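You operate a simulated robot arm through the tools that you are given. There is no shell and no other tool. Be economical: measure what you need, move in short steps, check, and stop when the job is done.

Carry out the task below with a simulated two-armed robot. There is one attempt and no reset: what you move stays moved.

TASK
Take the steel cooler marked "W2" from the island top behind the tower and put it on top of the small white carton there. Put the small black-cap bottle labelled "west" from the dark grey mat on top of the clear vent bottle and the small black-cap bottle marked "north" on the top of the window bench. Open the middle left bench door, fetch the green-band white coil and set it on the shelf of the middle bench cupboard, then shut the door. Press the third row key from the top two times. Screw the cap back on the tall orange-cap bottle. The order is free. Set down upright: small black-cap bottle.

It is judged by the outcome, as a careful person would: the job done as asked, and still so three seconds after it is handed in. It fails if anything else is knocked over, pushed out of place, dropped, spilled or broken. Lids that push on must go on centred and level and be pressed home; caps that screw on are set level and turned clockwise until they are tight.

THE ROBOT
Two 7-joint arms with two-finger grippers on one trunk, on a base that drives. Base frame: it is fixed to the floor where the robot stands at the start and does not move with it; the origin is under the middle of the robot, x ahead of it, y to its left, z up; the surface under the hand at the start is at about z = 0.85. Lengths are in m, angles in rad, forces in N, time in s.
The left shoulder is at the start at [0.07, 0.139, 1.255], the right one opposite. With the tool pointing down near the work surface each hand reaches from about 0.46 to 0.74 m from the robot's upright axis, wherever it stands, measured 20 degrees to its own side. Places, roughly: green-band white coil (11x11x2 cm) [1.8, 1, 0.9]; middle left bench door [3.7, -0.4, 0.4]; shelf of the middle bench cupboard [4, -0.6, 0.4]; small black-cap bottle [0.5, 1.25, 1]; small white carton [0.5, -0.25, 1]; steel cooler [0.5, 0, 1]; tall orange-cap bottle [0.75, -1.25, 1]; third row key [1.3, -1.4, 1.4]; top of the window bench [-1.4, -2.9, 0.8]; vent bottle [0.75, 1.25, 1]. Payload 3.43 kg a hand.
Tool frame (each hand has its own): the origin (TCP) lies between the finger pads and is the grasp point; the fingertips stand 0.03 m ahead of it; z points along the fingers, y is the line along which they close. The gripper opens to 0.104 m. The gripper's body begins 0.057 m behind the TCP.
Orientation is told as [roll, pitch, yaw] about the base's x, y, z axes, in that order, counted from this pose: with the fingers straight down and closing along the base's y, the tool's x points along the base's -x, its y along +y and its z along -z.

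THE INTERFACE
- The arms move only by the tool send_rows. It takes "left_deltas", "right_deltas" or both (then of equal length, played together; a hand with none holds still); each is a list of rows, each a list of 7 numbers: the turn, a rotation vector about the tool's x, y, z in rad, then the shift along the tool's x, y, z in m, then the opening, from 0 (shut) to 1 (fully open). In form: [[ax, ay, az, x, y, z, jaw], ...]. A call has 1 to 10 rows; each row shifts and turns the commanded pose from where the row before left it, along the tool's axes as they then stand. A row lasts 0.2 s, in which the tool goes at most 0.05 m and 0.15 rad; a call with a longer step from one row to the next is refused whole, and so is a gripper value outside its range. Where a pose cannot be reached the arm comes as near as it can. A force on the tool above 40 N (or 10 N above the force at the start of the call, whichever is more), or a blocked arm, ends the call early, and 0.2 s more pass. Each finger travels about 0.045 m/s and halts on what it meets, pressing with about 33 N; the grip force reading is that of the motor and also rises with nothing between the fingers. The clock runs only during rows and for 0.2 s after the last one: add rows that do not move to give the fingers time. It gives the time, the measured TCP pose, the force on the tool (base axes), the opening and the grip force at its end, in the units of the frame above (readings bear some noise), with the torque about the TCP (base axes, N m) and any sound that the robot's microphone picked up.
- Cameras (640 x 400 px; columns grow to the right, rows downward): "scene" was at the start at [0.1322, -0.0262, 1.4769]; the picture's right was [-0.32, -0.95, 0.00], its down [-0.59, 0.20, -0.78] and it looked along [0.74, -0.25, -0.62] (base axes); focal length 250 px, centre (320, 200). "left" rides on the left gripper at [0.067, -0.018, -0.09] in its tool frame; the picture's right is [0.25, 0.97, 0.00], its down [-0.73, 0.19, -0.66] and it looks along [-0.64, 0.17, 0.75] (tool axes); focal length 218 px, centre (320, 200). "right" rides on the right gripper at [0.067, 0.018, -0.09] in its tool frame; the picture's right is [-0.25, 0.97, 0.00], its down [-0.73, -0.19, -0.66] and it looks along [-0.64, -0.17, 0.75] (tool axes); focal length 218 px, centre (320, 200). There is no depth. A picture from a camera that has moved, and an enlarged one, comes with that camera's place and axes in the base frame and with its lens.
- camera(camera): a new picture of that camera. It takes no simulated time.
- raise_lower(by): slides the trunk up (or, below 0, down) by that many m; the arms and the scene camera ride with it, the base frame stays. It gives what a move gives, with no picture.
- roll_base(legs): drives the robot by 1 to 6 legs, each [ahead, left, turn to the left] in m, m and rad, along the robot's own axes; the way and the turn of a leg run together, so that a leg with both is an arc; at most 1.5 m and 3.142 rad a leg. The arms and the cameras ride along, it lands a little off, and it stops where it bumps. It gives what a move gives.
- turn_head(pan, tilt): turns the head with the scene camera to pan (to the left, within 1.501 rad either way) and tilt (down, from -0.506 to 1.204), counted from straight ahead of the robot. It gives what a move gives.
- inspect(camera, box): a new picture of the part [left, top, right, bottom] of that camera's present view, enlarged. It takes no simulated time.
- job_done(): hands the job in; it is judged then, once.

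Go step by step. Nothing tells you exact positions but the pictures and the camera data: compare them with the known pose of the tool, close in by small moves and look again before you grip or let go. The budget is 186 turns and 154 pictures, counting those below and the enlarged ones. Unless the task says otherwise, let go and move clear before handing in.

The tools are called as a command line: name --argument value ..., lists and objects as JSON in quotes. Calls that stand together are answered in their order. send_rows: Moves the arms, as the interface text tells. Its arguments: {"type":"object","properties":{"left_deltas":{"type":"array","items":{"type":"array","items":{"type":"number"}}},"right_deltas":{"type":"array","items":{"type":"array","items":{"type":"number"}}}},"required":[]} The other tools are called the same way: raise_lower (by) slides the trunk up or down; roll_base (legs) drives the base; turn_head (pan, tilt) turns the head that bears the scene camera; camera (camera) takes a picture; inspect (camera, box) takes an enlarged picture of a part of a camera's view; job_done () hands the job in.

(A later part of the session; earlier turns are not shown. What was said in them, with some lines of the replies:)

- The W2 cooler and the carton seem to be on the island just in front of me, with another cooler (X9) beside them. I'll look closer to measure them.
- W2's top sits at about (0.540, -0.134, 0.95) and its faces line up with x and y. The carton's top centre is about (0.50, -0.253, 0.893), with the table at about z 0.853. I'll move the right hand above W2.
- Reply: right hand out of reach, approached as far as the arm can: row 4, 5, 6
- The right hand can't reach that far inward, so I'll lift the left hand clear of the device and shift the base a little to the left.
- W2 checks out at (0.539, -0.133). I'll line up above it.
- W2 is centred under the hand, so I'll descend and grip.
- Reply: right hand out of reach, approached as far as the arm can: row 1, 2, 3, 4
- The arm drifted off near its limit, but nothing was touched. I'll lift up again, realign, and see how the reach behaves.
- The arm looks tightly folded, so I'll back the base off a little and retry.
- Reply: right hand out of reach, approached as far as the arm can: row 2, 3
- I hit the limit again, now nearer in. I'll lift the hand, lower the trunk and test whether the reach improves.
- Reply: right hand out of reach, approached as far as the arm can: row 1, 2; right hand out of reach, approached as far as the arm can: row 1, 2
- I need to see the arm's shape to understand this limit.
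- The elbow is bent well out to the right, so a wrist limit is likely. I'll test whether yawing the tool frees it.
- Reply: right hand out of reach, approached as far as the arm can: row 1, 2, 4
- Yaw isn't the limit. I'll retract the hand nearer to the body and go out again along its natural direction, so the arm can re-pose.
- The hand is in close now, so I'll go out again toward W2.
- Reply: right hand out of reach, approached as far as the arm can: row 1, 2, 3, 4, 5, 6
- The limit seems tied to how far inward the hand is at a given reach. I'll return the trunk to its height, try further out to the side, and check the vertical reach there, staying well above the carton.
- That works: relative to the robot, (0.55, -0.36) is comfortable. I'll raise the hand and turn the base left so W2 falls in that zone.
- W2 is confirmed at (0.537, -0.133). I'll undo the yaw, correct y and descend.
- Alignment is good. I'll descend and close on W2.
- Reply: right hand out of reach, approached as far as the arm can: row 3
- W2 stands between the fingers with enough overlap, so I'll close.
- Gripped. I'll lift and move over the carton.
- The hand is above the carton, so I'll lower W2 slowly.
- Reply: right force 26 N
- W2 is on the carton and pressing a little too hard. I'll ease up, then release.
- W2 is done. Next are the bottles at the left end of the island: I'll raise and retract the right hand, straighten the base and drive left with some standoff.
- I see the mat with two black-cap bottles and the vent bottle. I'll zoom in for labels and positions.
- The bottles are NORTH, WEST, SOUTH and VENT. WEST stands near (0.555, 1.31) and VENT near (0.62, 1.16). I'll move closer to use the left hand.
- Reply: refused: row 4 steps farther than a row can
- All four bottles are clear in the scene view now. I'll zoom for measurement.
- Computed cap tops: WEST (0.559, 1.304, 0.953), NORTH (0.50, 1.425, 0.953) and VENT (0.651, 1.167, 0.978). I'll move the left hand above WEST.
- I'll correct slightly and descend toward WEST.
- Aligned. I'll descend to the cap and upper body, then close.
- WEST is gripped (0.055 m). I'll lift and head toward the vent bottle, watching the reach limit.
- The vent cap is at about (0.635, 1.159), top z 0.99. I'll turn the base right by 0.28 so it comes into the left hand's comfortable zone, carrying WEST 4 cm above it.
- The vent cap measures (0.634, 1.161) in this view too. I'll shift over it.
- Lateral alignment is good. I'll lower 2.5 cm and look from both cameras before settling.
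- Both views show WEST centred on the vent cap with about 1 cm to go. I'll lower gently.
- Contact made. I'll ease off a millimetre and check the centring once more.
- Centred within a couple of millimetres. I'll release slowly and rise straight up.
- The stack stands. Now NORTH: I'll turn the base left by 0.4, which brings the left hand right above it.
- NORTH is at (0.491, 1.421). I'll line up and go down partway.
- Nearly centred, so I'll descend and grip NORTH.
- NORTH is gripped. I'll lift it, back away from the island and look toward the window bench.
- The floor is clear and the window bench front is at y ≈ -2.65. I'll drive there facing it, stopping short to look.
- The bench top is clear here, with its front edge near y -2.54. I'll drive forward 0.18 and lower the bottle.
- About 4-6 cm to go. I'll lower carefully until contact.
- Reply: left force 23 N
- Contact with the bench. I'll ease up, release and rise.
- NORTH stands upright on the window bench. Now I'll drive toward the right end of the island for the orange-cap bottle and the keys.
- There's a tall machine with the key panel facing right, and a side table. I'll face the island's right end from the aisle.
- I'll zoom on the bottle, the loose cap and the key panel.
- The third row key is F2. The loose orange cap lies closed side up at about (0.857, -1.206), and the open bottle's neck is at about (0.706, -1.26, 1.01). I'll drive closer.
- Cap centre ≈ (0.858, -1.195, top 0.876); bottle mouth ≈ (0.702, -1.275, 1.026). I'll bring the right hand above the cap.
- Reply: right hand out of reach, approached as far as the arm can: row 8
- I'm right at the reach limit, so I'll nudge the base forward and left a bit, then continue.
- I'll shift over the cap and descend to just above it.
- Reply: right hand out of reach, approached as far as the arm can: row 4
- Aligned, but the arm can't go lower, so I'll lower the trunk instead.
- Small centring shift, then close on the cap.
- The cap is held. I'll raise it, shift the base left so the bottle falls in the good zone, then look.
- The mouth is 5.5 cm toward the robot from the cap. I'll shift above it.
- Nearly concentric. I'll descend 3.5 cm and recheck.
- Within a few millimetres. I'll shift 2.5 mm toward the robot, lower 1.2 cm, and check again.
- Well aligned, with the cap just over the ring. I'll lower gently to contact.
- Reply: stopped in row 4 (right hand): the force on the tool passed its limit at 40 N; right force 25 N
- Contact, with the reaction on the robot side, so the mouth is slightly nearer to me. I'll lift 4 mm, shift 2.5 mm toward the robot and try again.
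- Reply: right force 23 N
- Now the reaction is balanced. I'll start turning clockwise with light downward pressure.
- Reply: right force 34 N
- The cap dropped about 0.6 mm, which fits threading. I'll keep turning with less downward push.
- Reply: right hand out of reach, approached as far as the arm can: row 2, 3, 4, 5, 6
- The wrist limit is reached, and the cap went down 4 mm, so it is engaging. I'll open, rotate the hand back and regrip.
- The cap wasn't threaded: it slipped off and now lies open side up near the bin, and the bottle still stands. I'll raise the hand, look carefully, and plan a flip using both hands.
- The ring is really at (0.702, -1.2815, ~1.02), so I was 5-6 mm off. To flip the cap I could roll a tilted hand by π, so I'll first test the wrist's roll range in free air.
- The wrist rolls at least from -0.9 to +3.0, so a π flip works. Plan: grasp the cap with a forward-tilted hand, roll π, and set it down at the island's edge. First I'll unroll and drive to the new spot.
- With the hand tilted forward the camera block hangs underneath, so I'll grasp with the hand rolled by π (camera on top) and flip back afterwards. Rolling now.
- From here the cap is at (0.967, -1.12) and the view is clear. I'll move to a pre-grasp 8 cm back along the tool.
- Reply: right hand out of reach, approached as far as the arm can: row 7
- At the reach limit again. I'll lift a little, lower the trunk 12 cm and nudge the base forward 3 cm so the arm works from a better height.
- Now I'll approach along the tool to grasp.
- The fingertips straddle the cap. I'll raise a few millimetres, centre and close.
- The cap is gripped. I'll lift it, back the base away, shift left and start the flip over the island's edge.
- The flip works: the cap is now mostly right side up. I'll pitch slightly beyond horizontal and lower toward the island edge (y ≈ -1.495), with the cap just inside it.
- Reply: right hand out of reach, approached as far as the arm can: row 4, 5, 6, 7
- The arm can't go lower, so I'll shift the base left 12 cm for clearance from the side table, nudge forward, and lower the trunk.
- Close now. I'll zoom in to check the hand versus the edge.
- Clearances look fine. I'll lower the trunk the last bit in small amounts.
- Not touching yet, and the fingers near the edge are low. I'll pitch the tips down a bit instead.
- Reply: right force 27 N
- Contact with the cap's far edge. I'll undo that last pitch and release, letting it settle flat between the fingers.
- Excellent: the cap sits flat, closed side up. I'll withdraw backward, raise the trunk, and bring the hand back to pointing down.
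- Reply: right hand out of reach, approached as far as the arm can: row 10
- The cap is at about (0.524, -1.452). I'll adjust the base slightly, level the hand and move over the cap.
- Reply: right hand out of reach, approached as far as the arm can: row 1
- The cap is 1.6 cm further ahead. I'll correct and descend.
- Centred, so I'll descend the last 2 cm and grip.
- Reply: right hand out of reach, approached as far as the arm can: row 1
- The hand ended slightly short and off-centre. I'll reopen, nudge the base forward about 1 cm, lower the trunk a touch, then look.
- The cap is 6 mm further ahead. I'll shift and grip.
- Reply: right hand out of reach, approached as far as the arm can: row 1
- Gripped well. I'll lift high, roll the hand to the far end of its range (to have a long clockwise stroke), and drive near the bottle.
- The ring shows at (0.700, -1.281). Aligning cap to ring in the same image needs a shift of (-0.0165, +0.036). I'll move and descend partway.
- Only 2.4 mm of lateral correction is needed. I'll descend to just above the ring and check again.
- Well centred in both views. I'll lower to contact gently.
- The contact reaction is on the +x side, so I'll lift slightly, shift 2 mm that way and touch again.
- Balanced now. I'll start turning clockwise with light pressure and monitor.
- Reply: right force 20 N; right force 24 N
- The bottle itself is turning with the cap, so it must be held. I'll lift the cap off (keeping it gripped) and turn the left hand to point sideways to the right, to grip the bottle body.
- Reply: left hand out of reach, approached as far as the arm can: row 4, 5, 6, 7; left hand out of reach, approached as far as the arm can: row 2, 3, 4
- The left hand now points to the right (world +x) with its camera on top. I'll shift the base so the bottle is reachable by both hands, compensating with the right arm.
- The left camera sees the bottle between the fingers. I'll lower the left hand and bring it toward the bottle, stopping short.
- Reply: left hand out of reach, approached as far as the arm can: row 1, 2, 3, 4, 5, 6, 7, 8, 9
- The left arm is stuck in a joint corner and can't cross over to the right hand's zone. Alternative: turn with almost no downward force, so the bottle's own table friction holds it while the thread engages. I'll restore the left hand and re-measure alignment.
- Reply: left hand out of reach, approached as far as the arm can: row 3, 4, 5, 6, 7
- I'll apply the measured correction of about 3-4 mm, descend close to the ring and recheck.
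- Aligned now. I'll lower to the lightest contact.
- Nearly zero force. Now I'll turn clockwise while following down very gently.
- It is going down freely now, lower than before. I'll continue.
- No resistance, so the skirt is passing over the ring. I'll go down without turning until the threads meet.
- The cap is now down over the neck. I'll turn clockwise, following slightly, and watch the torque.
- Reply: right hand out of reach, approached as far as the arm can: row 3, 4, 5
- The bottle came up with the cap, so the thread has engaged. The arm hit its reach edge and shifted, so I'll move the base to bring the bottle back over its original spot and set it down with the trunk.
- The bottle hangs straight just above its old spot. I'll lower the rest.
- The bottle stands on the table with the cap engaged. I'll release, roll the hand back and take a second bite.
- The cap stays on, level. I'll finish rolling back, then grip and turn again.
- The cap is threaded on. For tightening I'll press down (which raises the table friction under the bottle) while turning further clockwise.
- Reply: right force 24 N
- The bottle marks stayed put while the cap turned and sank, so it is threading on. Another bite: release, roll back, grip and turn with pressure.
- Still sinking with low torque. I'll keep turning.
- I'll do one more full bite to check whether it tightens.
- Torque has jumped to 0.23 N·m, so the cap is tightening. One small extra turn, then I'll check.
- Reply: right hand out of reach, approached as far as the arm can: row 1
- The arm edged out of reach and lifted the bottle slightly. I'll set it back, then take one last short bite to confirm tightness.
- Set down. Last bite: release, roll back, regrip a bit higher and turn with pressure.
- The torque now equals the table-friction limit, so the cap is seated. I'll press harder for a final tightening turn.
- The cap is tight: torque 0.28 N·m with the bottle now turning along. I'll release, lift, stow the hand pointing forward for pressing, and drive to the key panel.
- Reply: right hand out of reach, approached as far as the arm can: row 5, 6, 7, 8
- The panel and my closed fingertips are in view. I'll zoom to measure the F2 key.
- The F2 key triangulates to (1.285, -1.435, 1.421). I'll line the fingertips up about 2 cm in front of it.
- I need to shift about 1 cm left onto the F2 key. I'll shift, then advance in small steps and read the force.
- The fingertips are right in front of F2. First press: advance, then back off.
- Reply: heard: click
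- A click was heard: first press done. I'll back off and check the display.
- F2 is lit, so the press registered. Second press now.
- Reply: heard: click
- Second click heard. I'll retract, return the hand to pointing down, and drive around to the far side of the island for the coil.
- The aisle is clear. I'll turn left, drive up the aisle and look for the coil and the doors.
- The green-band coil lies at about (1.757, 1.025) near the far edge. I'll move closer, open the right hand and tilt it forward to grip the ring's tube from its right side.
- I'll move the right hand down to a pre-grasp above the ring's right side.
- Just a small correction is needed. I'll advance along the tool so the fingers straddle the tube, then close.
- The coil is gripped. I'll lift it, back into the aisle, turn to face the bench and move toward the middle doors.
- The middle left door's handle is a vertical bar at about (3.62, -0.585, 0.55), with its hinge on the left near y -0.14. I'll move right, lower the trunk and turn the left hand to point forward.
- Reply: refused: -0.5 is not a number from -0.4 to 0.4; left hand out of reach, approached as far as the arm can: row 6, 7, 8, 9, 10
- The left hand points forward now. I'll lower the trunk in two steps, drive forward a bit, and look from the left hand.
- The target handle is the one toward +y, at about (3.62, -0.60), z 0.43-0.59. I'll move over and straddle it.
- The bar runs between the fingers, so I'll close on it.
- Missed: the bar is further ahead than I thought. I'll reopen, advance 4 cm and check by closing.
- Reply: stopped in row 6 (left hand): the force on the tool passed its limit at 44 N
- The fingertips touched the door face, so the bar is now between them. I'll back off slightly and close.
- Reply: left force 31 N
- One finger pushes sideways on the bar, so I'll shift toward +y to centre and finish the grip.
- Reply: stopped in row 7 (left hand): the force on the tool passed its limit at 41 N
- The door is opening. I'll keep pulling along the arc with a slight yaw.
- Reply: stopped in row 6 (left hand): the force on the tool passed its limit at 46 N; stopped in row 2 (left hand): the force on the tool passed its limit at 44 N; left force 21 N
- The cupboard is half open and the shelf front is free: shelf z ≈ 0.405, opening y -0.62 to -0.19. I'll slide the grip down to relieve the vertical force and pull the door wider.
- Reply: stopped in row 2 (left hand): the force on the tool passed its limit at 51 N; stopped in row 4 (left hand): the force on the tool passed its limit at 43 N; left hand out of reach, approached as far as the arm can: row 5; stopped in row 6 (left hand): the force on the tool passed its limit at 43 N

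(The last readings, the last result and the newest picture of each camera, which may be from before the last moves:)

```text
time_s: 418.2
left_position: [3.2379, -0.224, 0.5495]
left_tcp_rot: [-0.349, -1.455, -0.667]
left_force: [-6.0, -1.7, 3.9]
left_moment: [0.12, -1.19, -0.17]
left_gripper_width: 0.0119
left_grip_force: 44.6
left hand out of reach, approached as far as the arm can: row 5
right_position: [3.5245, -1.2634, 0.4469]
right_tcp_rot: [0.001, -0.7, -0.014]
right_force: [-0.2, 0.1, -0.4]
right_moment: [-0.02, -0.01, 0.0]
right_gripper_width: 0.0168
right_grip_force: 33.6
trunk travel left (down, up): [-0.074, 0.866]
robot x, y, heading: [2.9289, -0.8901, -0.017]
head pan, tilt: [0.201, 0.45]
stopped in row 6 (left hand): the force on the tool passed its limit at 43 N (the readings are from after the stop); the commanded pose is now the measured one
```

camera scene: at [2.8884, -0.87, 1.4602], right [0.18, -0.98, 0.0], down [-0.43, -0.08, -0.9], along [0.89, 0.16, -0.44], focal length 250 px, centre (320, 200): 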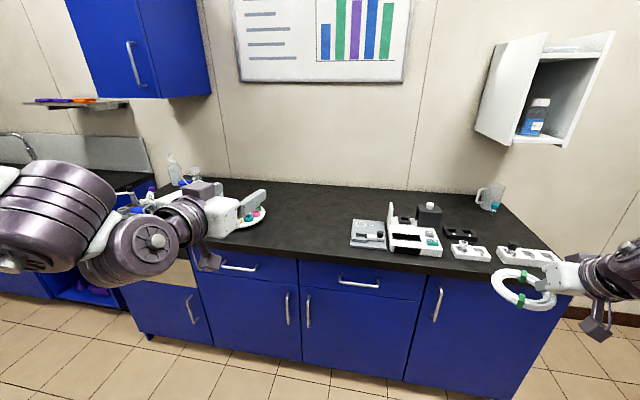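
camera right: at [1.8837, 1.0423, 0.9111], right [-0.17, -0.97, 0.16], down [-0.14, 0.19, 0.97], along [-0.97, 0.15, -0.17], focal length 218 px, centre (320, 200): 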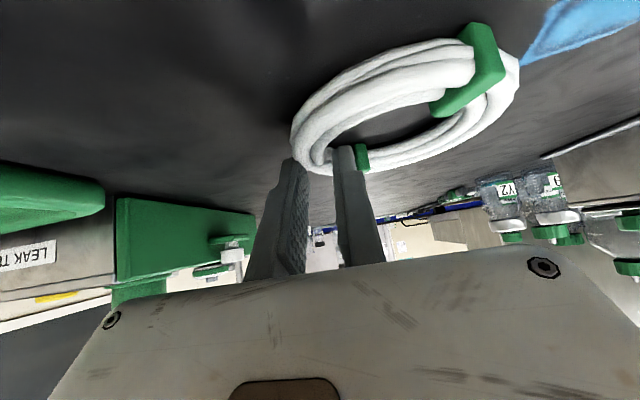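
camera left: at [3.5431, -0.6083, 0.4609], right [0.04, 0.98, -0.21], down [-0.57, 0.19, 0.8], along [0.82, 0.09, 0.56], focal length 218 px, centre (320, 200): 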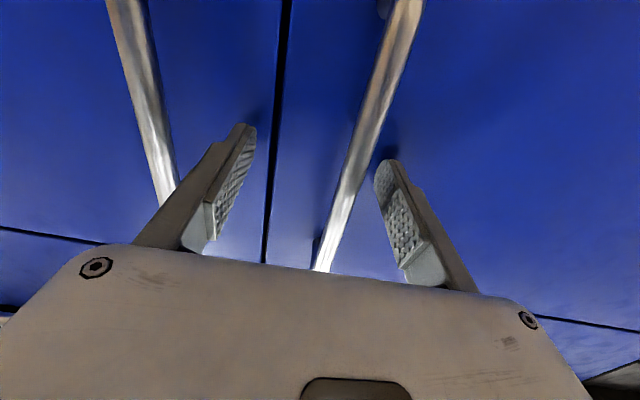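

The door is about 80° open. I'll release the handle, pull the left hand clear and back to my side.

send_rows --left_deltas '[[0, 0, 0, 0, 0, 0, 0.3], [0, 0, 0, 0, 0, 0, 0.6], [0, 0, 0, 0, 0, 0, 0.6], [0, 0, 0, 0, 0, -0.035, 0.6], [0, 0, 0, 0, 0, -0.04, 0.6], [0, 0, 0, 0, 0, -0.04, 0.3], [0, 0, 0, 0, -0.034, -0.02, 0.1], [0, 0, 0, 0, -0.034, -0.02, 0.1]]' --right_deltas '[[0, 0, 0, 0, 0, 0, 0.1], [0, 0, 0, 0, 0, 0, 0.1], [0, 0, 0, 0, 0, 0, 0.1], [0, -0.1, 0, 0, 0.02, 0, 0.1], [0, -0.1, 0, 0, 0.02, 0, 0.1], [0, 0, 0, 0, 0.02, 0, 0.1], [0, 0, 0, 0, 0.02, 0, 0.1], [0, 0, 0, 0, 0.013, 0, 0.1]]'

camera --camera "scene"

```text
time_s: 419.9
left_position: [3.2215, -0.2282, 0.549]
left_tcp_rot: [-0.337, -1.454, -0.68]
left_force: [43.3, 9.4, 1.1]
left_moment: [-0.09, -0.77, 0.36]
left_gripper_width: 0.0373
left_grip_force: 23.4
left hand out of reach, approached as far as the arm can: row 4, 5, 6, 7, 8
right_position: [3.525, -1.1865, 0.4441]
right_tcp_rot: [0.002, -0.895, -0.023]
right_force: [0.2, 0.7, -0.4]
right_moment: [-0.05, -0.01, 0.02]
right_gripper_width: 0.0168
right_grip_force: 33.5
trunk travel left (down, up): [-0.074, 0.866]
robot x, y, heading: [2.9287, -0.8861, -0.027]
head pan, tilt: [0.201, 0.45]
stopped in row 8 (left hand): the force on the tool passed its limit at 54 N (the readings are from after the stop); the commanded pose is now the measured one
```

```text
8 pictures are left
camera scene: at [3.0729, -0.8716, 0.8197], right [0.18, -0.98, 0.0], down [-0.43, -0.08, -0.9], along [0.88, 0.16, -0.44], focal length 250 px, centre (320, 200)
```

scene: 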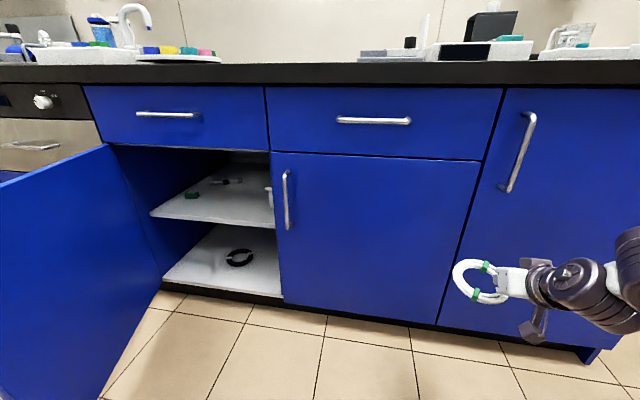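

The door is well open, but the left hand didn't get clear (it's at its reach limit). I'll open the fingers and withdraw by moving the base back and left.

send_rows --left_deltas '[[0, 0, 0, 0, 0, 0, 0.6], [0, 0, 0, 0, 0, 0, 0.9], [0, 0, 0, 0, 0, 0, 0.9], [0, 0, 0, 0, 0, 0, 0.9]]'

roll_base --legs '[[-0.065, 0.1, 0], [-0.1, 0.0, 0]]'

send_rows --left_deltas '[[0, 0, 0, 0, -0.02, -0.03, 0.5], [0, 0, 0, 0, -0.03, -0.03, 0.1], [0, 0, 0, 0, -0.03, -0.03, 0.1], [0, 0, 0, 0, -0.03, -0.02, 0.1]]'

camera --camera "scene"

```text
time_s: 420.9
left_position: [3.2116, -0.2275, 0.5509]
left_tcp_rot: [-0.341, -1.456, -0.67]
left_force: [-0.3, -0.3, 0.4]
left_moment: [0.01, -0.01, 0.03]
left_gripper_width: 0.0937
left_grip_force: 0.1
right_position: [3.5246, -1.1838, 0.4469]
right_tcp_rot: [0.005, -0.899, -0.018]
right_force: [0.8, 0.5, -0.6]
right_moment: [-0.05, 0.06, -0.01]
right_gripper_width: 0.0166
right_grip_force: 32.9
trunk travel left (down, up): [-0.074, 0.866]
robot x, y, heading: [2.9253, -0.8899, -0.021]
head pan, tilt: [0.201, 0.45]
```

```text
time_s: 422.9
left_position: [3.048, -0.124, 0.5507]
left_tcp_rot: [-0.34, -1.457, -0.672]
left_force: [-0.2, -0.1, 0.1]
left_moment: [0.0, 0.04, 0.0]
left_gripper_width: 0.0933
left_grip_force: 0.0
right_position: [3.3606, -1.0799, 0.4468]
right_tcp_rot: [0.004, -0.901, -0.019]
right_force: [-0.4, 0.4, -1.6]
right_moment: [-0.03, 0.02, 0.01]
right_gripper_width: 0.0166
right_grip_force: 32.9
trunk travel left (down, up): [-0.074, 0.866]
robot x, y, heading: [2.7631, -0.7843, -0.022]
head pan, tilt: [0.201, 0.45]
```

```text
time_s: 423.9
left_position: [2.9787, -0.1325, 0.5476]
left_tcp_rot: [-0.327, -1.457, -0.678]
left_force: [-1.1, 0.6, -0.2]
left_moment: [0.04, -0.02, 0.0]
left_gripper_width: 0.0103
left_grip_force: 0.0
left hand out of reach, approached as far as the arm can: row 1, 2, 3, 4
right_position: [3.3617, -1.0808, 0.4481]
right_tcp_rot: [0.004, -0.9, -0.017]
right_force: [-0.2, -0.7, -1.1]
right_moment: [-0.02, 0.01, 0.0]
right_gripper_width: 0.0165
right_grip_force: 33.5
trunk travel left (down, up): [-0.074, 0.866]
robot x, y, heading: [2.768, -0.7847, -0.021]
head pan, tilt: [0.201, 0.45]
```

```text
7 pictures are left
camera scene: at [2.906, -0.7677, 0.8203], right [0.18, -0.98, 0.0], down [-0.43, -0.08, -0.9], along [0.89, 0.16, -0.44], focal length 250 px, centre (320, 200)
```

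scene: 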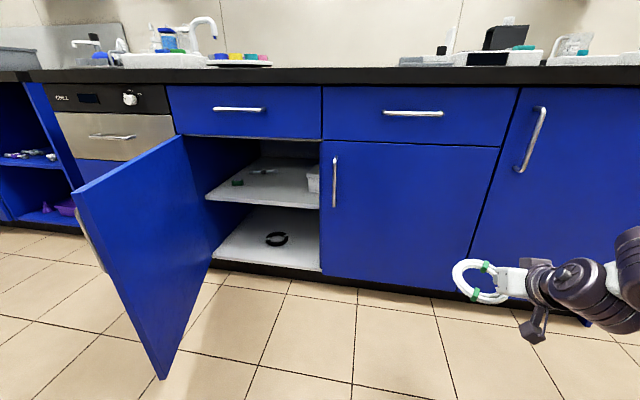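

The cupboard is wide open. I'll turn the base left so the right hand can enter diagonally, staying outside first, and check.

raise_lower --by 0.03

roll_base --legs '[[0, 0, 0.62], [0.06, -0.015, 0]]'

turn_head --pan -0.3 --tilt 0.45

camera --camera "scene"

```text
time_s: 424.6
left_position: [2.9797, -0.1319, 0.578]
left_tcp_rot: [-0.33, -1.455, -0.674]
left_force: [0.2, 0.4, -0.6]
left_moment: [0.03, 0.0, -0.01]
left_gripper_width: 0.0107
left_grip_force: 0.1
right_position: [3.361, -1.0803, 0.4778]
right_tcp_rot: [0.004, -0.898, -0.018]
right_force: [-0.2, 1.8, -1.2]
right_moment: [-0.04, 0.0, -0.01]
right_gripper_width: 0.0167
right_grip_force: 32.8
trunk travel left (down, up): [-0.104, 0.836]
robot x, y, heading: [2.7606, -0.7846, -0.019]
head pan, tilt: [0.201, 0.45]
```

```text
time_s: 427.2
left_position: [2.638, -0.1029, 0.5775]
left_tcp_rot: [-0.329, -1.456, -0.083]
left_force: [0.3, -1.0, -0.2]
left_moment: [-0.01, 0.0, 0.01]
left_gripper_width: 0.0104
left_grip_force: 0.1
right_position: [3.4845, -0.6746, 0.4771]
right_tcp_rot: [0.004, -0.897, 0.576]
right_force: [-0.5, -0.7, -0.7]
right_moment: [-0.01, 0.01, 0.0]
right_gripper_width: 0.0167
right_grip_force: 33.2
trunk travel left (down, up): [-0.104, 0.836]
robot x, y, heading: [2.8247, -0.762, 0.571]
head pan, tilt: [0.201, 0.45]
```

```text
time_s: 428.2
left_position: [2.6375, -0.1028, 0.5775]
left_tcp_rot: [-0.33, -1.455, -0.083]
left_force: [-0.2, -0.2, -1.7]
left_moment: [-0.01, 0.01, 0.0]
left_gripper_width: 0.0103
left_grip_force: 0.0
right_position: [3.4848, -0.6752, 0.4771]
right_tcp_rot: [0.003, -0.901, 0.575]
right_force: [-0.3, 0.4, -0.3]
right_moment: [-0.06, 0.0, 0.03]
right_gripper_width: 0.0168
right_grip_force: 32.1
trunk travel left (down, up): [-0.104, 0.836]
robot x, y, heading: [2.8251, -0.7617, 0.578]
head pan, tilt: [-0.3, 0.45]
```

```text
6 pictures are left
camera scene: at [2.9561, -0.7096, 0.8503], right [0.27, -0.96, 0.0], down [-0.42, -0.12, -0.9], along [0.87, 0.24, -0.44], focal length 250 px, centre (320, 200)
```

scene: 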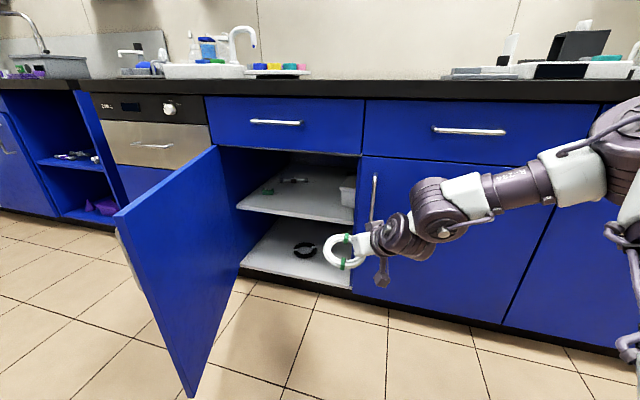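

The ring is lined up with the opening, and the shelf front edge is at x ≈ 3.707. I'll drive in diagonally, then extend the arm over the shelf.

roll_base --legs '[[0.29, 0.012, 0]]'

send_rows --right_deltas '[[0, 0, 0, -0.0258, 0, 0.0325, 0.1], [0, 0, 0, -0.0258, 0, 0.0325, 0.1], [0, 0, 0, 0, 0, 0, 0.1]]'

camera --camera "scene"

```text
time_s: 430.2
left_position: [2.882, 0.0734, 0.5775]
left_tcp_rot: [-0.329, -1.455, -0.074]
left_force: [0.6, 0.5, 0.3]
left_moment: [0.03, 0.0, -0.04]
left_gripper_width: 0.0102
left_grip_force: 0.1
right_position: [3.7331, -0.492, 0.4766]
right_tcp_rot: [0.003, -0.898, 0.584]
right_force: [0.2, -0.2, -1.3]
right_moment: [-0.05, 0.03, 0.01]
right_gripper_width: 0.0166
right_grip_force: 32.8
trunk travel left (down, up): [-0.104, 0.836]
robot x, y, heading: [3.071, -0.5856, 0.583]
head pan, tilt: [-0.3, 0.45]
```

```text
time_s: 431.0
left_position: [2.8764, 0.0682, 0.5812]
left_tcp_rot: [-0.226, -1.469, -0.181]
left_force: [-0.4, 0.2, 0.4]
left_moment: [-0.01, 0.02, 0.03]
left_gripper_width: 0.0105
left_grip_force: 0.1
right_position: [3.7844, -0.4552, 0.4763]
right_tcp_rot: [0.0, -0.889, 0.598]
right_force: [-0.5, 0.8, -1.9]
right_moment: [0.0, 0.0, -0.02]
right_gripper_width: 0.0166
right_grip_force: 33.1
trunk travel left (down, up): [-0.104, 0.836]
robot x, y, heading: [3.0727, -0.5889, 0.578]
head pan, tilt: [-0.3, 0.45]
```

```text
5 pictures are left
camera scene: at [3.1916, -0.5406, 0.8512], right [0.27, -0.96, -0.01], down [-0.41, -0.11, -0.91], along [0.87, 0.25, -0.42], focal length 250 px, centre (320, 200)
```

scene: 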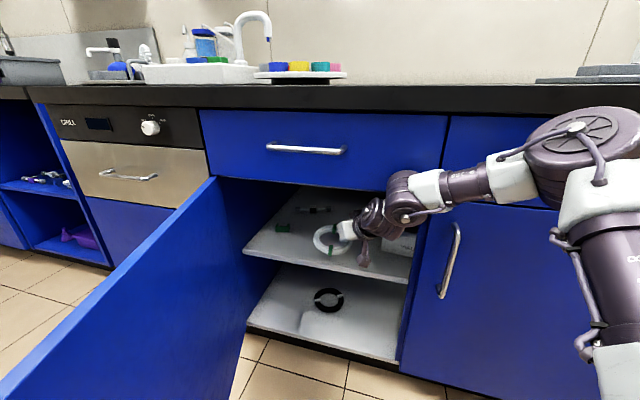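

The ring is over the shelf but close to its front edge, so I'll go 3.5 cm deeper and lower.

roll_base --legs '[[0.035, 0, 0]]'

raise_lower --by -0.022

raise_lower --by -0.006

inspect --camera "scene" --box '[220, 170, 440, 310]'

```text
time_s: 431.7
left_position: [2.8842, 0.0732, 0.5769]
left_tcp_rot: [-0.317, -1.461, -0.099]
left_force: [-0.2, -1.3, -0.5]
left_moment: [-0.02, -0.01, -0.01]
left_gripper_width: 0.0104
left_grip_force: 0.1
right_position: [3.7822, -0.4564, 0.4675]
right_tcp_rot: [-0.002, -0.866, 0.605]
right_force: [0.4, 0.0, -1.2]
right_moment: [-0.02, 0.0, 0.0]
right_gripper_width: 0.0166
right_grip_force: 32.9
trunk travel left (down, up): [-0.104, 0.836]
robot x, y, heading: [3.0699, -0.587, 0.565]
head pan, tilt: [-0.3, 0.45]
stopped in leg 1: the robot was blocked; the commanded pose is now the measured one
```

```text
time_s: 432.4
left_position: [2.8871, 0.0734, 0.5561]
left_tcp_rot: [-0.326, -1.457, -0.09]
left_force: [-0.2, 0.3, 0.0]
left_moment: [0.02, 0.01, -0.02]
left_gripper_width: 0.0104
left_grip_force: 0.1
right_position: [3.7867, -0.4565, 0.4414]
right_tcp_rot: [0.005, -0.864, 0.601]
right_force: [0.9, -0.5, -0.1]
right_moment: [-0.04, 0.0, -0.01]
right_gripper_width: 0.0168
right_grip_force: 32.9
trunk travel left (down, up): [-0.082, 0.858]
robot x, y, heading: [3.0696, -0.5863, 0.573]
head pan, tilt: [-0.3, 0.45]
```

```text
time_s: 433.0
left_position: [2.8881, 0.0744, 0.5495]
left_tcp_rot: [-0.324, -1.457, -0.09]
left_force: [-0.3, -0.7, -0.1]
left_moment: [-0.04, -0.01, 0.0]
left_gripper_width: 0.0106
left_grip_force: 0.1
right_position: [3.7848, -0.4554, 0.4348]
right_tcp_rot: [0.003, -0.863, 0.6]
right_force: [0.0, 0.1, -0.6]
right_moment: [-0.02, 0.06, 0.0]
right_gripper_width: 0.0168
right_grip_force: 33.0
trunk travel left (down, up): [-0.076, 0.864]
robot x, y, heading: [3.0718, -0.5842, 0.572]
head pan, tilt: [-0.3, 0.45]
```

```text
2.86 times, centred on (330, 240) of scene
camera zoom: at [3.2028, -0.5346, 0.8223], right [0.27, -0.96, 0.0], down [-0.42, -0.12, -0.9], along [0.87, 0.24, -0.44], focal length 716 px, centre (291, 86)
```

zoom: 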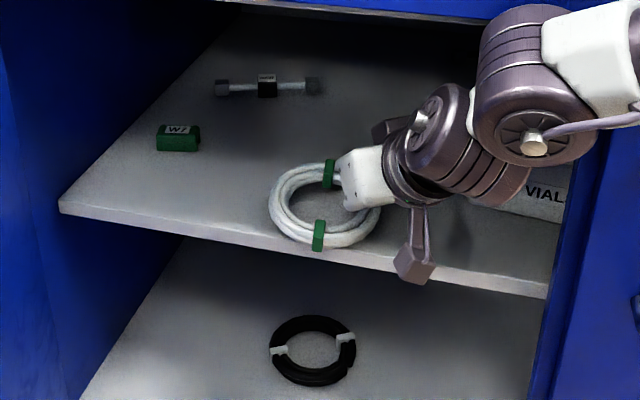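

The coil is just above the shelf but would overhang the front slightly. I'll try extending the arm a little further in.

send_rows --right_deltas '[[0, 0, 0, -0.0098, 0, 0.0114, 0.1], [0, 0, 0, -0.0098, 0, 0.0114, 0.1], [0, 0, 0, -0.0065, 0, 0.0076, 0.1], [0, 0, 0, 0, 0, 0, 0.1]]'

```text
time_s: 434.0
left_position: [2.8837, 0.0692, 0.5537]
left_tcp_rot: [-0.203, -1.466, -0.222]
left_force: [0.6, -0.5, -0.4]
left_moment: [0.0, 0.0, -0.01]
left_gripper_width: 0.0106
left_grip_force: 0.1
right_position: [3.7975, -0.444, 0.4324]
right_tcp_rot: [0.006, -0.85, 0.618]
right_force: [14.4, -2.2, 16.5]
right_moment: [-0.15, 0.06, 0.13]
right_gripper_width: 0.0168
right_grip_force: 32.8
trunk travel left (down, up): [-0.076, 0.864]
robot x, y, heading: [3.07, -0.5927, 0.561]
head pan, tilt: [-0.3, 0.45]
```

The coil is touching the shelf now, and by measurement its front is past the shelf edge. I'll release and check.

send_rows --right_deltas '[[0, 0, 0, 0, 0, 0, 0.2], [0, 0, 0, 0, 0, 0, 0.3], [0, 0, 0, 0, 0, 0, 0.35], [0, 0, 0, 0, 0, 0, 0.35]]'

send_rows --right_deltas '[[0, 0, 0, 0, 0, -0.02, 0.35], [0, 0, 0, 0.005, 0, -0.03, 0.35], [0, 0, 0, 0.01, 0, -0.035, 0.35], [0, 0, 0, 0.015, 0, -0.035, 0.35], [0, 0, 0, 0, 0, 0, 0.35]]'

inspect --camera "scene" --box '[220, 170, 440, 310]'

```text
time_s: 435.2
left_position: [2.89, 0.0747, 0.5514]
left_tcp_rot: [-0.302, -1.461, -0.126]
left_force: [-0.1, -0.6, -0.5]
left_moment: [0.0, 0.0, -0.01]
left_gripper_width: 0.0102
left_grip_force: 0.0
right_position: [3.7909, -0.4408, 0.4244]
right_tcp_rot: [0.005, -0.828, 0.627]
right_force: [-0.5, -0.3, 0.6]
right_moment: [-0.02, 0.04, 0.04]
right_gripper_width: 0.0365
right_grip_force: 0.1
trunk travel left (down, up): [-0.076, 0.864]
robot x, y, heading: [3.0684, -0.5835, 0.555]
head pan, tilt: [-0.3, 0.45]
stopped in row 4 (right hand): the arm was blocked; the commanded pose is now the measured one
```

```text
time_s: 436.4
left_position: [2.8927, 0.076, 0.5498]
left_tcp_rot: [-0.325, -1.455, -0.104]
left_force: [-0.4, 0.4, -0.1]
left_moment: [0.02, 0.02, 0.01]
left_gripper_width: 0.0106
left_grip_force: 0.0
right_position: [3.7118, -0.5033, 0.48]
right_tcp_rot: [0.005, -0.825, 0.623]
right_force: [-0.9, 0.6, 0.8]
right_moment: [-0.02, 0.0, 0.0]
right_gripper_width: 0.0363
right_grip_force: 0.1
trunk travel left (down, up): [-0.076, 0.864]
robot x, y, heading: [3.0681, -0.5865, 0.558]
head pan, tilt: [-0.3, 0.45]
```

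```text
2.86 times, centred on (330, 240) of scene
camera zoom: at [3.2013, -0.5364, 0.8223], right [0.26, -0.97, 0.0], down [-0.42, -0.11, -0.9], along [0.87, 0.23, -0.44], focal length 716 px, centre (291, 86)
```

zoom: 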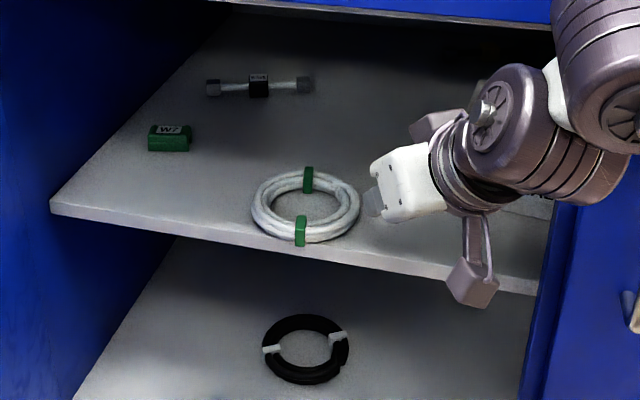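

The coil lies flat on the shelf. Now I'll back out, straighten, retract the right arm and extend the left hand along the outer side of the door for closing.

roll_base --legs '[[-0.35, 0, 0], [0, 0, -0.56]]'

send_rows --left_deltas '[[0, 0, 0, 0, 0.036, 0.0231, 0], [0, 0, 0, 0, 0.036, 0.0231, 0], [0, 0, 0, 0, 0.036, 0.0231, 0], [0, 0, 0, 0, 0.036, 0.0231, 0], [0, 0, 0, 0, 0.036, 0.0231, 0], [0, 0, 0, 0, 0.036, 0.0231, 0], [0, 0, 0, 0, 0, 0, 0]]' --right_deltas '[[0, 0, 0, 0.0272, 0, -0.0294, 0.2], [0, 0, 0, 0.0272, 0, -0.0294, 0.2], [0, 0, 0, 0.0272, 0, -0.0294, 0.2], [0, 0, 0, 0.0272, 0, -0.0294, 0.2], [0, 0, 0, 0.0272, 0, -0.0294, 0.2], [0, 0, 0, 0, 0, 0, 0.2], [0, 0, 0, 0, 0, 0, 0.2]]'

turn_head --pan 0.4 --tilt 0.45

camera --camera "scene"

```text
time_s: 440.2
left_position: [2.975, -0.1185, 0.5496]
left_tcp_rot: [-0.325, -1.455, -0.665]
left_force: [0.9, -0.5, -0.4]
left_moment: [-0.02, 0.05, 0.0]
left_gripper_width: 0.0104
left_grip_force: 0.1
right_position: [3.3581, -1.0452, 0.4798]
right_tcp_rot: [0.005, -0.823, 0.059]
right_force: [0.6, -0.2, 0.2]
right_moment: [-0.04, -0.01, 0.0]
right_gripper_width: 0.0362
right_grip_force: 0.0
trunk travel left (down, up): [-0.076, 0.864]
robot x, y, heading: [2.7723, -0.773, -0.011]
head pan, tilt: [-0.3, 0.45]
```

```text
time_s: 441.8
left_position: [3.1759, -0.1172, 0.5329]
left_tcp_rot: [-0.321, -1.456, -0.668]
left_force: [0.7, 0.3, -0.5]
left_moment: [0.03, 0.0, 0.0]
left_gripper_width: 0.0002
left_grip_force: 33.7
left hand out of reach, approached as far as the arm can: row 5, 6
right_position: [3.2408, -1.0525, 0.4778]
right_tcp_rot: [0.006, -0.825, 0.059]
right_force: [-0.3, 0.0, 0.3]
right_moment: [-0.01, 0.0, 0.0]
right_gripper_width: 0.0208
right_grip_force: 0.1
right hand out of reach, approached as far as the arm can: row 4, 5
trunk travel left (down, up): [-0.076, 0.864]
robot x, y, heading: [2.7681, -0.7766, -0.005]
head pan, tilt: [-0.3, 0.45]
```

```text
time_s: 442.9
left_position: [3.1757, -0.1161, 0.5326]
left_tcp_rot: [-0.323, -1.455, -0.665]
left_force: [-0.3, 0.8, -0.2]
left_moment: [-0.02, 0.04, 0.02]
left_gripper_width: 0.0001
left_grip_force: 33.6
right_position: [3.2403, -1.053, 0.4776]
right_tcp_rot: [0.006, -0.825, 0.06]
right_force: [-0.8, 0.1, -0.7]
right_moment: [0.01, -0.03, -0.01]
right_gripper_width: 0.0207
right_grip_force: 0.1
trunk travel left (down, up): [-0.076, 0.864]
robot x, y, heading: [2.7711, -0.7759, -0.007]
head pan, tilt: [0.4, 0.45]
```

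```text
2 pictures are left
camera scene: at [2.9054, -0.7375, 0.8223], right [0.38, -0.92, 0.0], down [-0.4, -0.17, -0.9], along [0.83, 0.35, -0.44], focal length 250 px, centre (320, 200)
```

scene: 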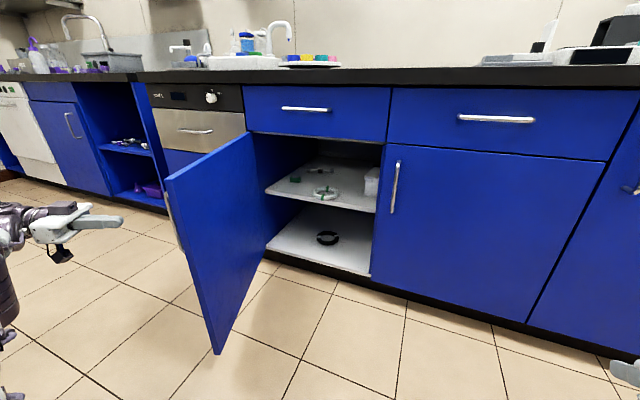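

The coil is on the shelf and the left hand is on the outer side of the door. I'll move ahead and swing right so the left hand sweeps the door shut.

roll_base --legs '[[0.14, 0, 0], [0, 0, -0.45], [0.07, 0, 0]]'

turn_head --pan 0.6 --tilt 0.45

camera --camera "scene"

```text
time_s: 446.1
left_position: [3.6181, -0.3805, 0.5322]
left_tcp_rot: [-0.322, -1.455, -1.102]
left_force: [-0.4, -0.6, 0.3]
left_moment: [0.03, 0.02, 0.0]
left_gripper_width: 0.0
left_grip_force: 32.7
right_position: [3.2825, -1.2567, 0.4775]
right_tcp_rot: [0.005, -0.823, -0.379]
right_force: [0.1, 0.0, 0.7]
right_moment: [0.0, 0.03, 0.04]
right_gripper_width: 0.0208
right_grip_force: 0.0
trunk travel left (down, up): [-0.076, 0.864]
robot x, y, heading: [2.9699, -0.8014, -0.441]
head pan, tilt: [0.4, 0.45]
```

```text
time_s: 446.8
left_position: [3.6185, -0.3807, 0.533]
left_tcp_rot: [-0.323, -1.456, -1.102]
left_force: [-0.5, 0.2, 0.4]
left_moment: [0.01, 0.01, 0.02]
left_gripper_width: 0.0
left_grip_force: 33.0
right_position: [3.2808, -1.2568, 0.4789]
right_tcp_rot: [0.005, -0.826, -0.377]
right_force: [-1.3, -1.2, 0.5]
right_moment: [0.01, 0.02, 0.0]
right_gripper_width: 0.0209
right_grip_force: 0.0
trunk travel left (down, up): [-0.076, 0.864]
robot x, y, heading: [2.973, -0.8028, -0.437]
head pan, tilt: [0.6, 0.45]
```

```text
1 pictures are left
camera scene: at [3.1093, -0.8099, 0.8223], right [0.16, -0.99, 0.0], down [-0.43, -0.07, -0.9], along [0.89, 0.14, -0.44], focal length 250 px, centre (320, 200)
```

scene: 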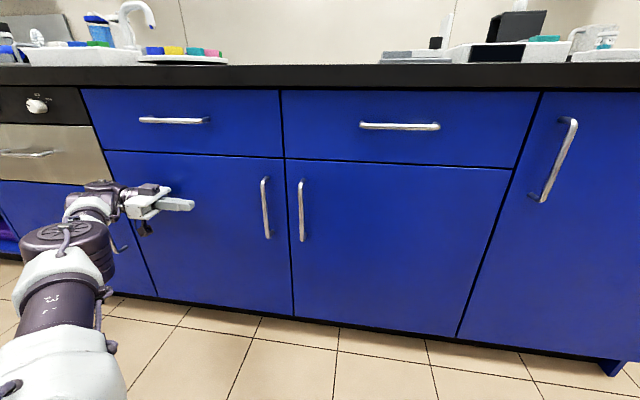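

The door looks flush. I'll give it a gentle nudge to make sure it's home, then withdraw.

send_rows --left_deltas '[[0, 0, 0, 0, 0.006, 0, 0], [0, 0, 0, 0, 0.006, 0, 0], [0, 0, 0, 0, 0.006, 0, 0], [0, 0, 0, 0, 0.006, 0, 0], [0, 0, 0, 0, 0, 0, 0]]'

send_rows --left_deltas '[[0, 0, 0, 0, -0.02, 0, 0], [0, 0, 0, 0, -0.03, 0, 0], [0, 0, 0, 0, 0, 0, 0]]'

roll_base --legs '[[-0.3, 0, 0]]'

inspect --camera "scene" --box '[100, 80, 420, 330]'

```text
time_s: 448.0
left_position: [3.6185, -0.3806, 0.5334]
left_tcp_rot: [-0.323, -1.455, -1.099]
left_force: [0.0, 0.0, -0.4]
left_moment: [0.0, 0.02, 0.0]
left_gripper_width: 0.0
left_grip_force: 33.5
left hand out of reach, approached as far as the arm can: row 1, 2, 3, 4
right_position: [3.2829, -1.2569, 0.4792]
right_tcp_rot: [0.004, -0.824, -0.379]
right_force: [0.5, 0.8, -0.7]
right_moment: [-0.01, -0.03, -0.01]
right_gripper_width: 0.0208
right_grip_force: 0.1
trunk travel left (down, up): [-0.076, 0.864]
robot x, y, heading: [2.9748, -0.8037, -0.445]
head pan, tilt: [0.6, 0.45]
```

```text
time_s: 448.8
left_position: [3.5677, -0.3895, 0.5341]
left_tcp_rot: [-0.318, -1.456, -1.105]
left_force: [-0.3, 0.3, 0.5]
left_moment: [0.04, 0.0, -0.04]
left_gripper_width: 0.0
left_grip_force: 32.7
right_position: [3.2819, -1.2564, 0.4791]
right_tcp_rot: [0.003, -0.822, -0.379]
right_force: [-0.6, 0.7, -0.3]
right_moment: [-0.01, 0.0, 0.0]
right_gripper_width: 0.0211
right_grip_force: 0.1
trunk travel left (down, up): [-0.076, 0.864]
robot x, y, heading: [2.9778, -0.8061, -0.439]
head pan, tilt: [0.6, 0.45]
```

```text
time_s: 450.9
left_position: [3.2968, -0.2606, 0.5332]
left_tcp_rot: [-0.323, -1.456, -1.097]
left_force: [0.2, -0.5, -0.1]
left_moment: [0.01, -0.02, 0.01]
left_gripper_width: 0.0002
left_grip_force: 32.9
right_position: [3.0134, -1.1274, 0.4777]
right_tcp_rot: [0.006, -0.824, -0.374]
right_force: [-0.2, 0.1, 0.4]
right_moment: [-0.01, 0.03, 0.01]
right_gripper_width: 0.0208
right_grip_force: 0.0
trunk travel left (down, up): [-0.076, 0.864]
robot x, y, heading: [2.7037, -0.6777, -0.438]
head pan, tilt: [0.6, 0.45]
```

```text
1.60 times, centred on (260, 205) of scene
camera zoom: at [2.8397, -0.6824, 0.8223], right [0.16, -0.99, 0.0], down [-0.43, -0.07, -0.9], along [0.89, 0.15, -0.44], focal length 401 px, centre (416, 192)
```

zoom: 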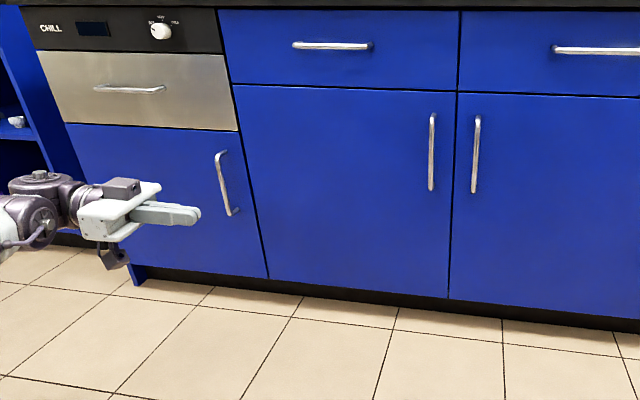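

The door is flush with its neighbour, the coil is inside on the shelf, and both hands are clear. I'm handing in.

job_done

```text
The job is handed in.
```

All five tasks are done and the job is handed in:

- **Cooler:** W2 is standing on the small white carton.
- **Bottles:** WEST is upright on the vent bottle, and NORTH is upright on the window bench.
- **Coil:** the green-band coil lies flat on the middle cupboard shelf, and the door is shut. Its front looks flush with its neighbour.
- **Key:** F2, the third row key, was pressed twice, with a click heard each time.
- **Orange cap:** it is screwed on until tight. On the first try it slipped off onto the island, landed open side up, and had to be turned over before screwing. The bottle also lifted a few centimetres off the island twice and was set back about where it stood, though turned from its starting angle.
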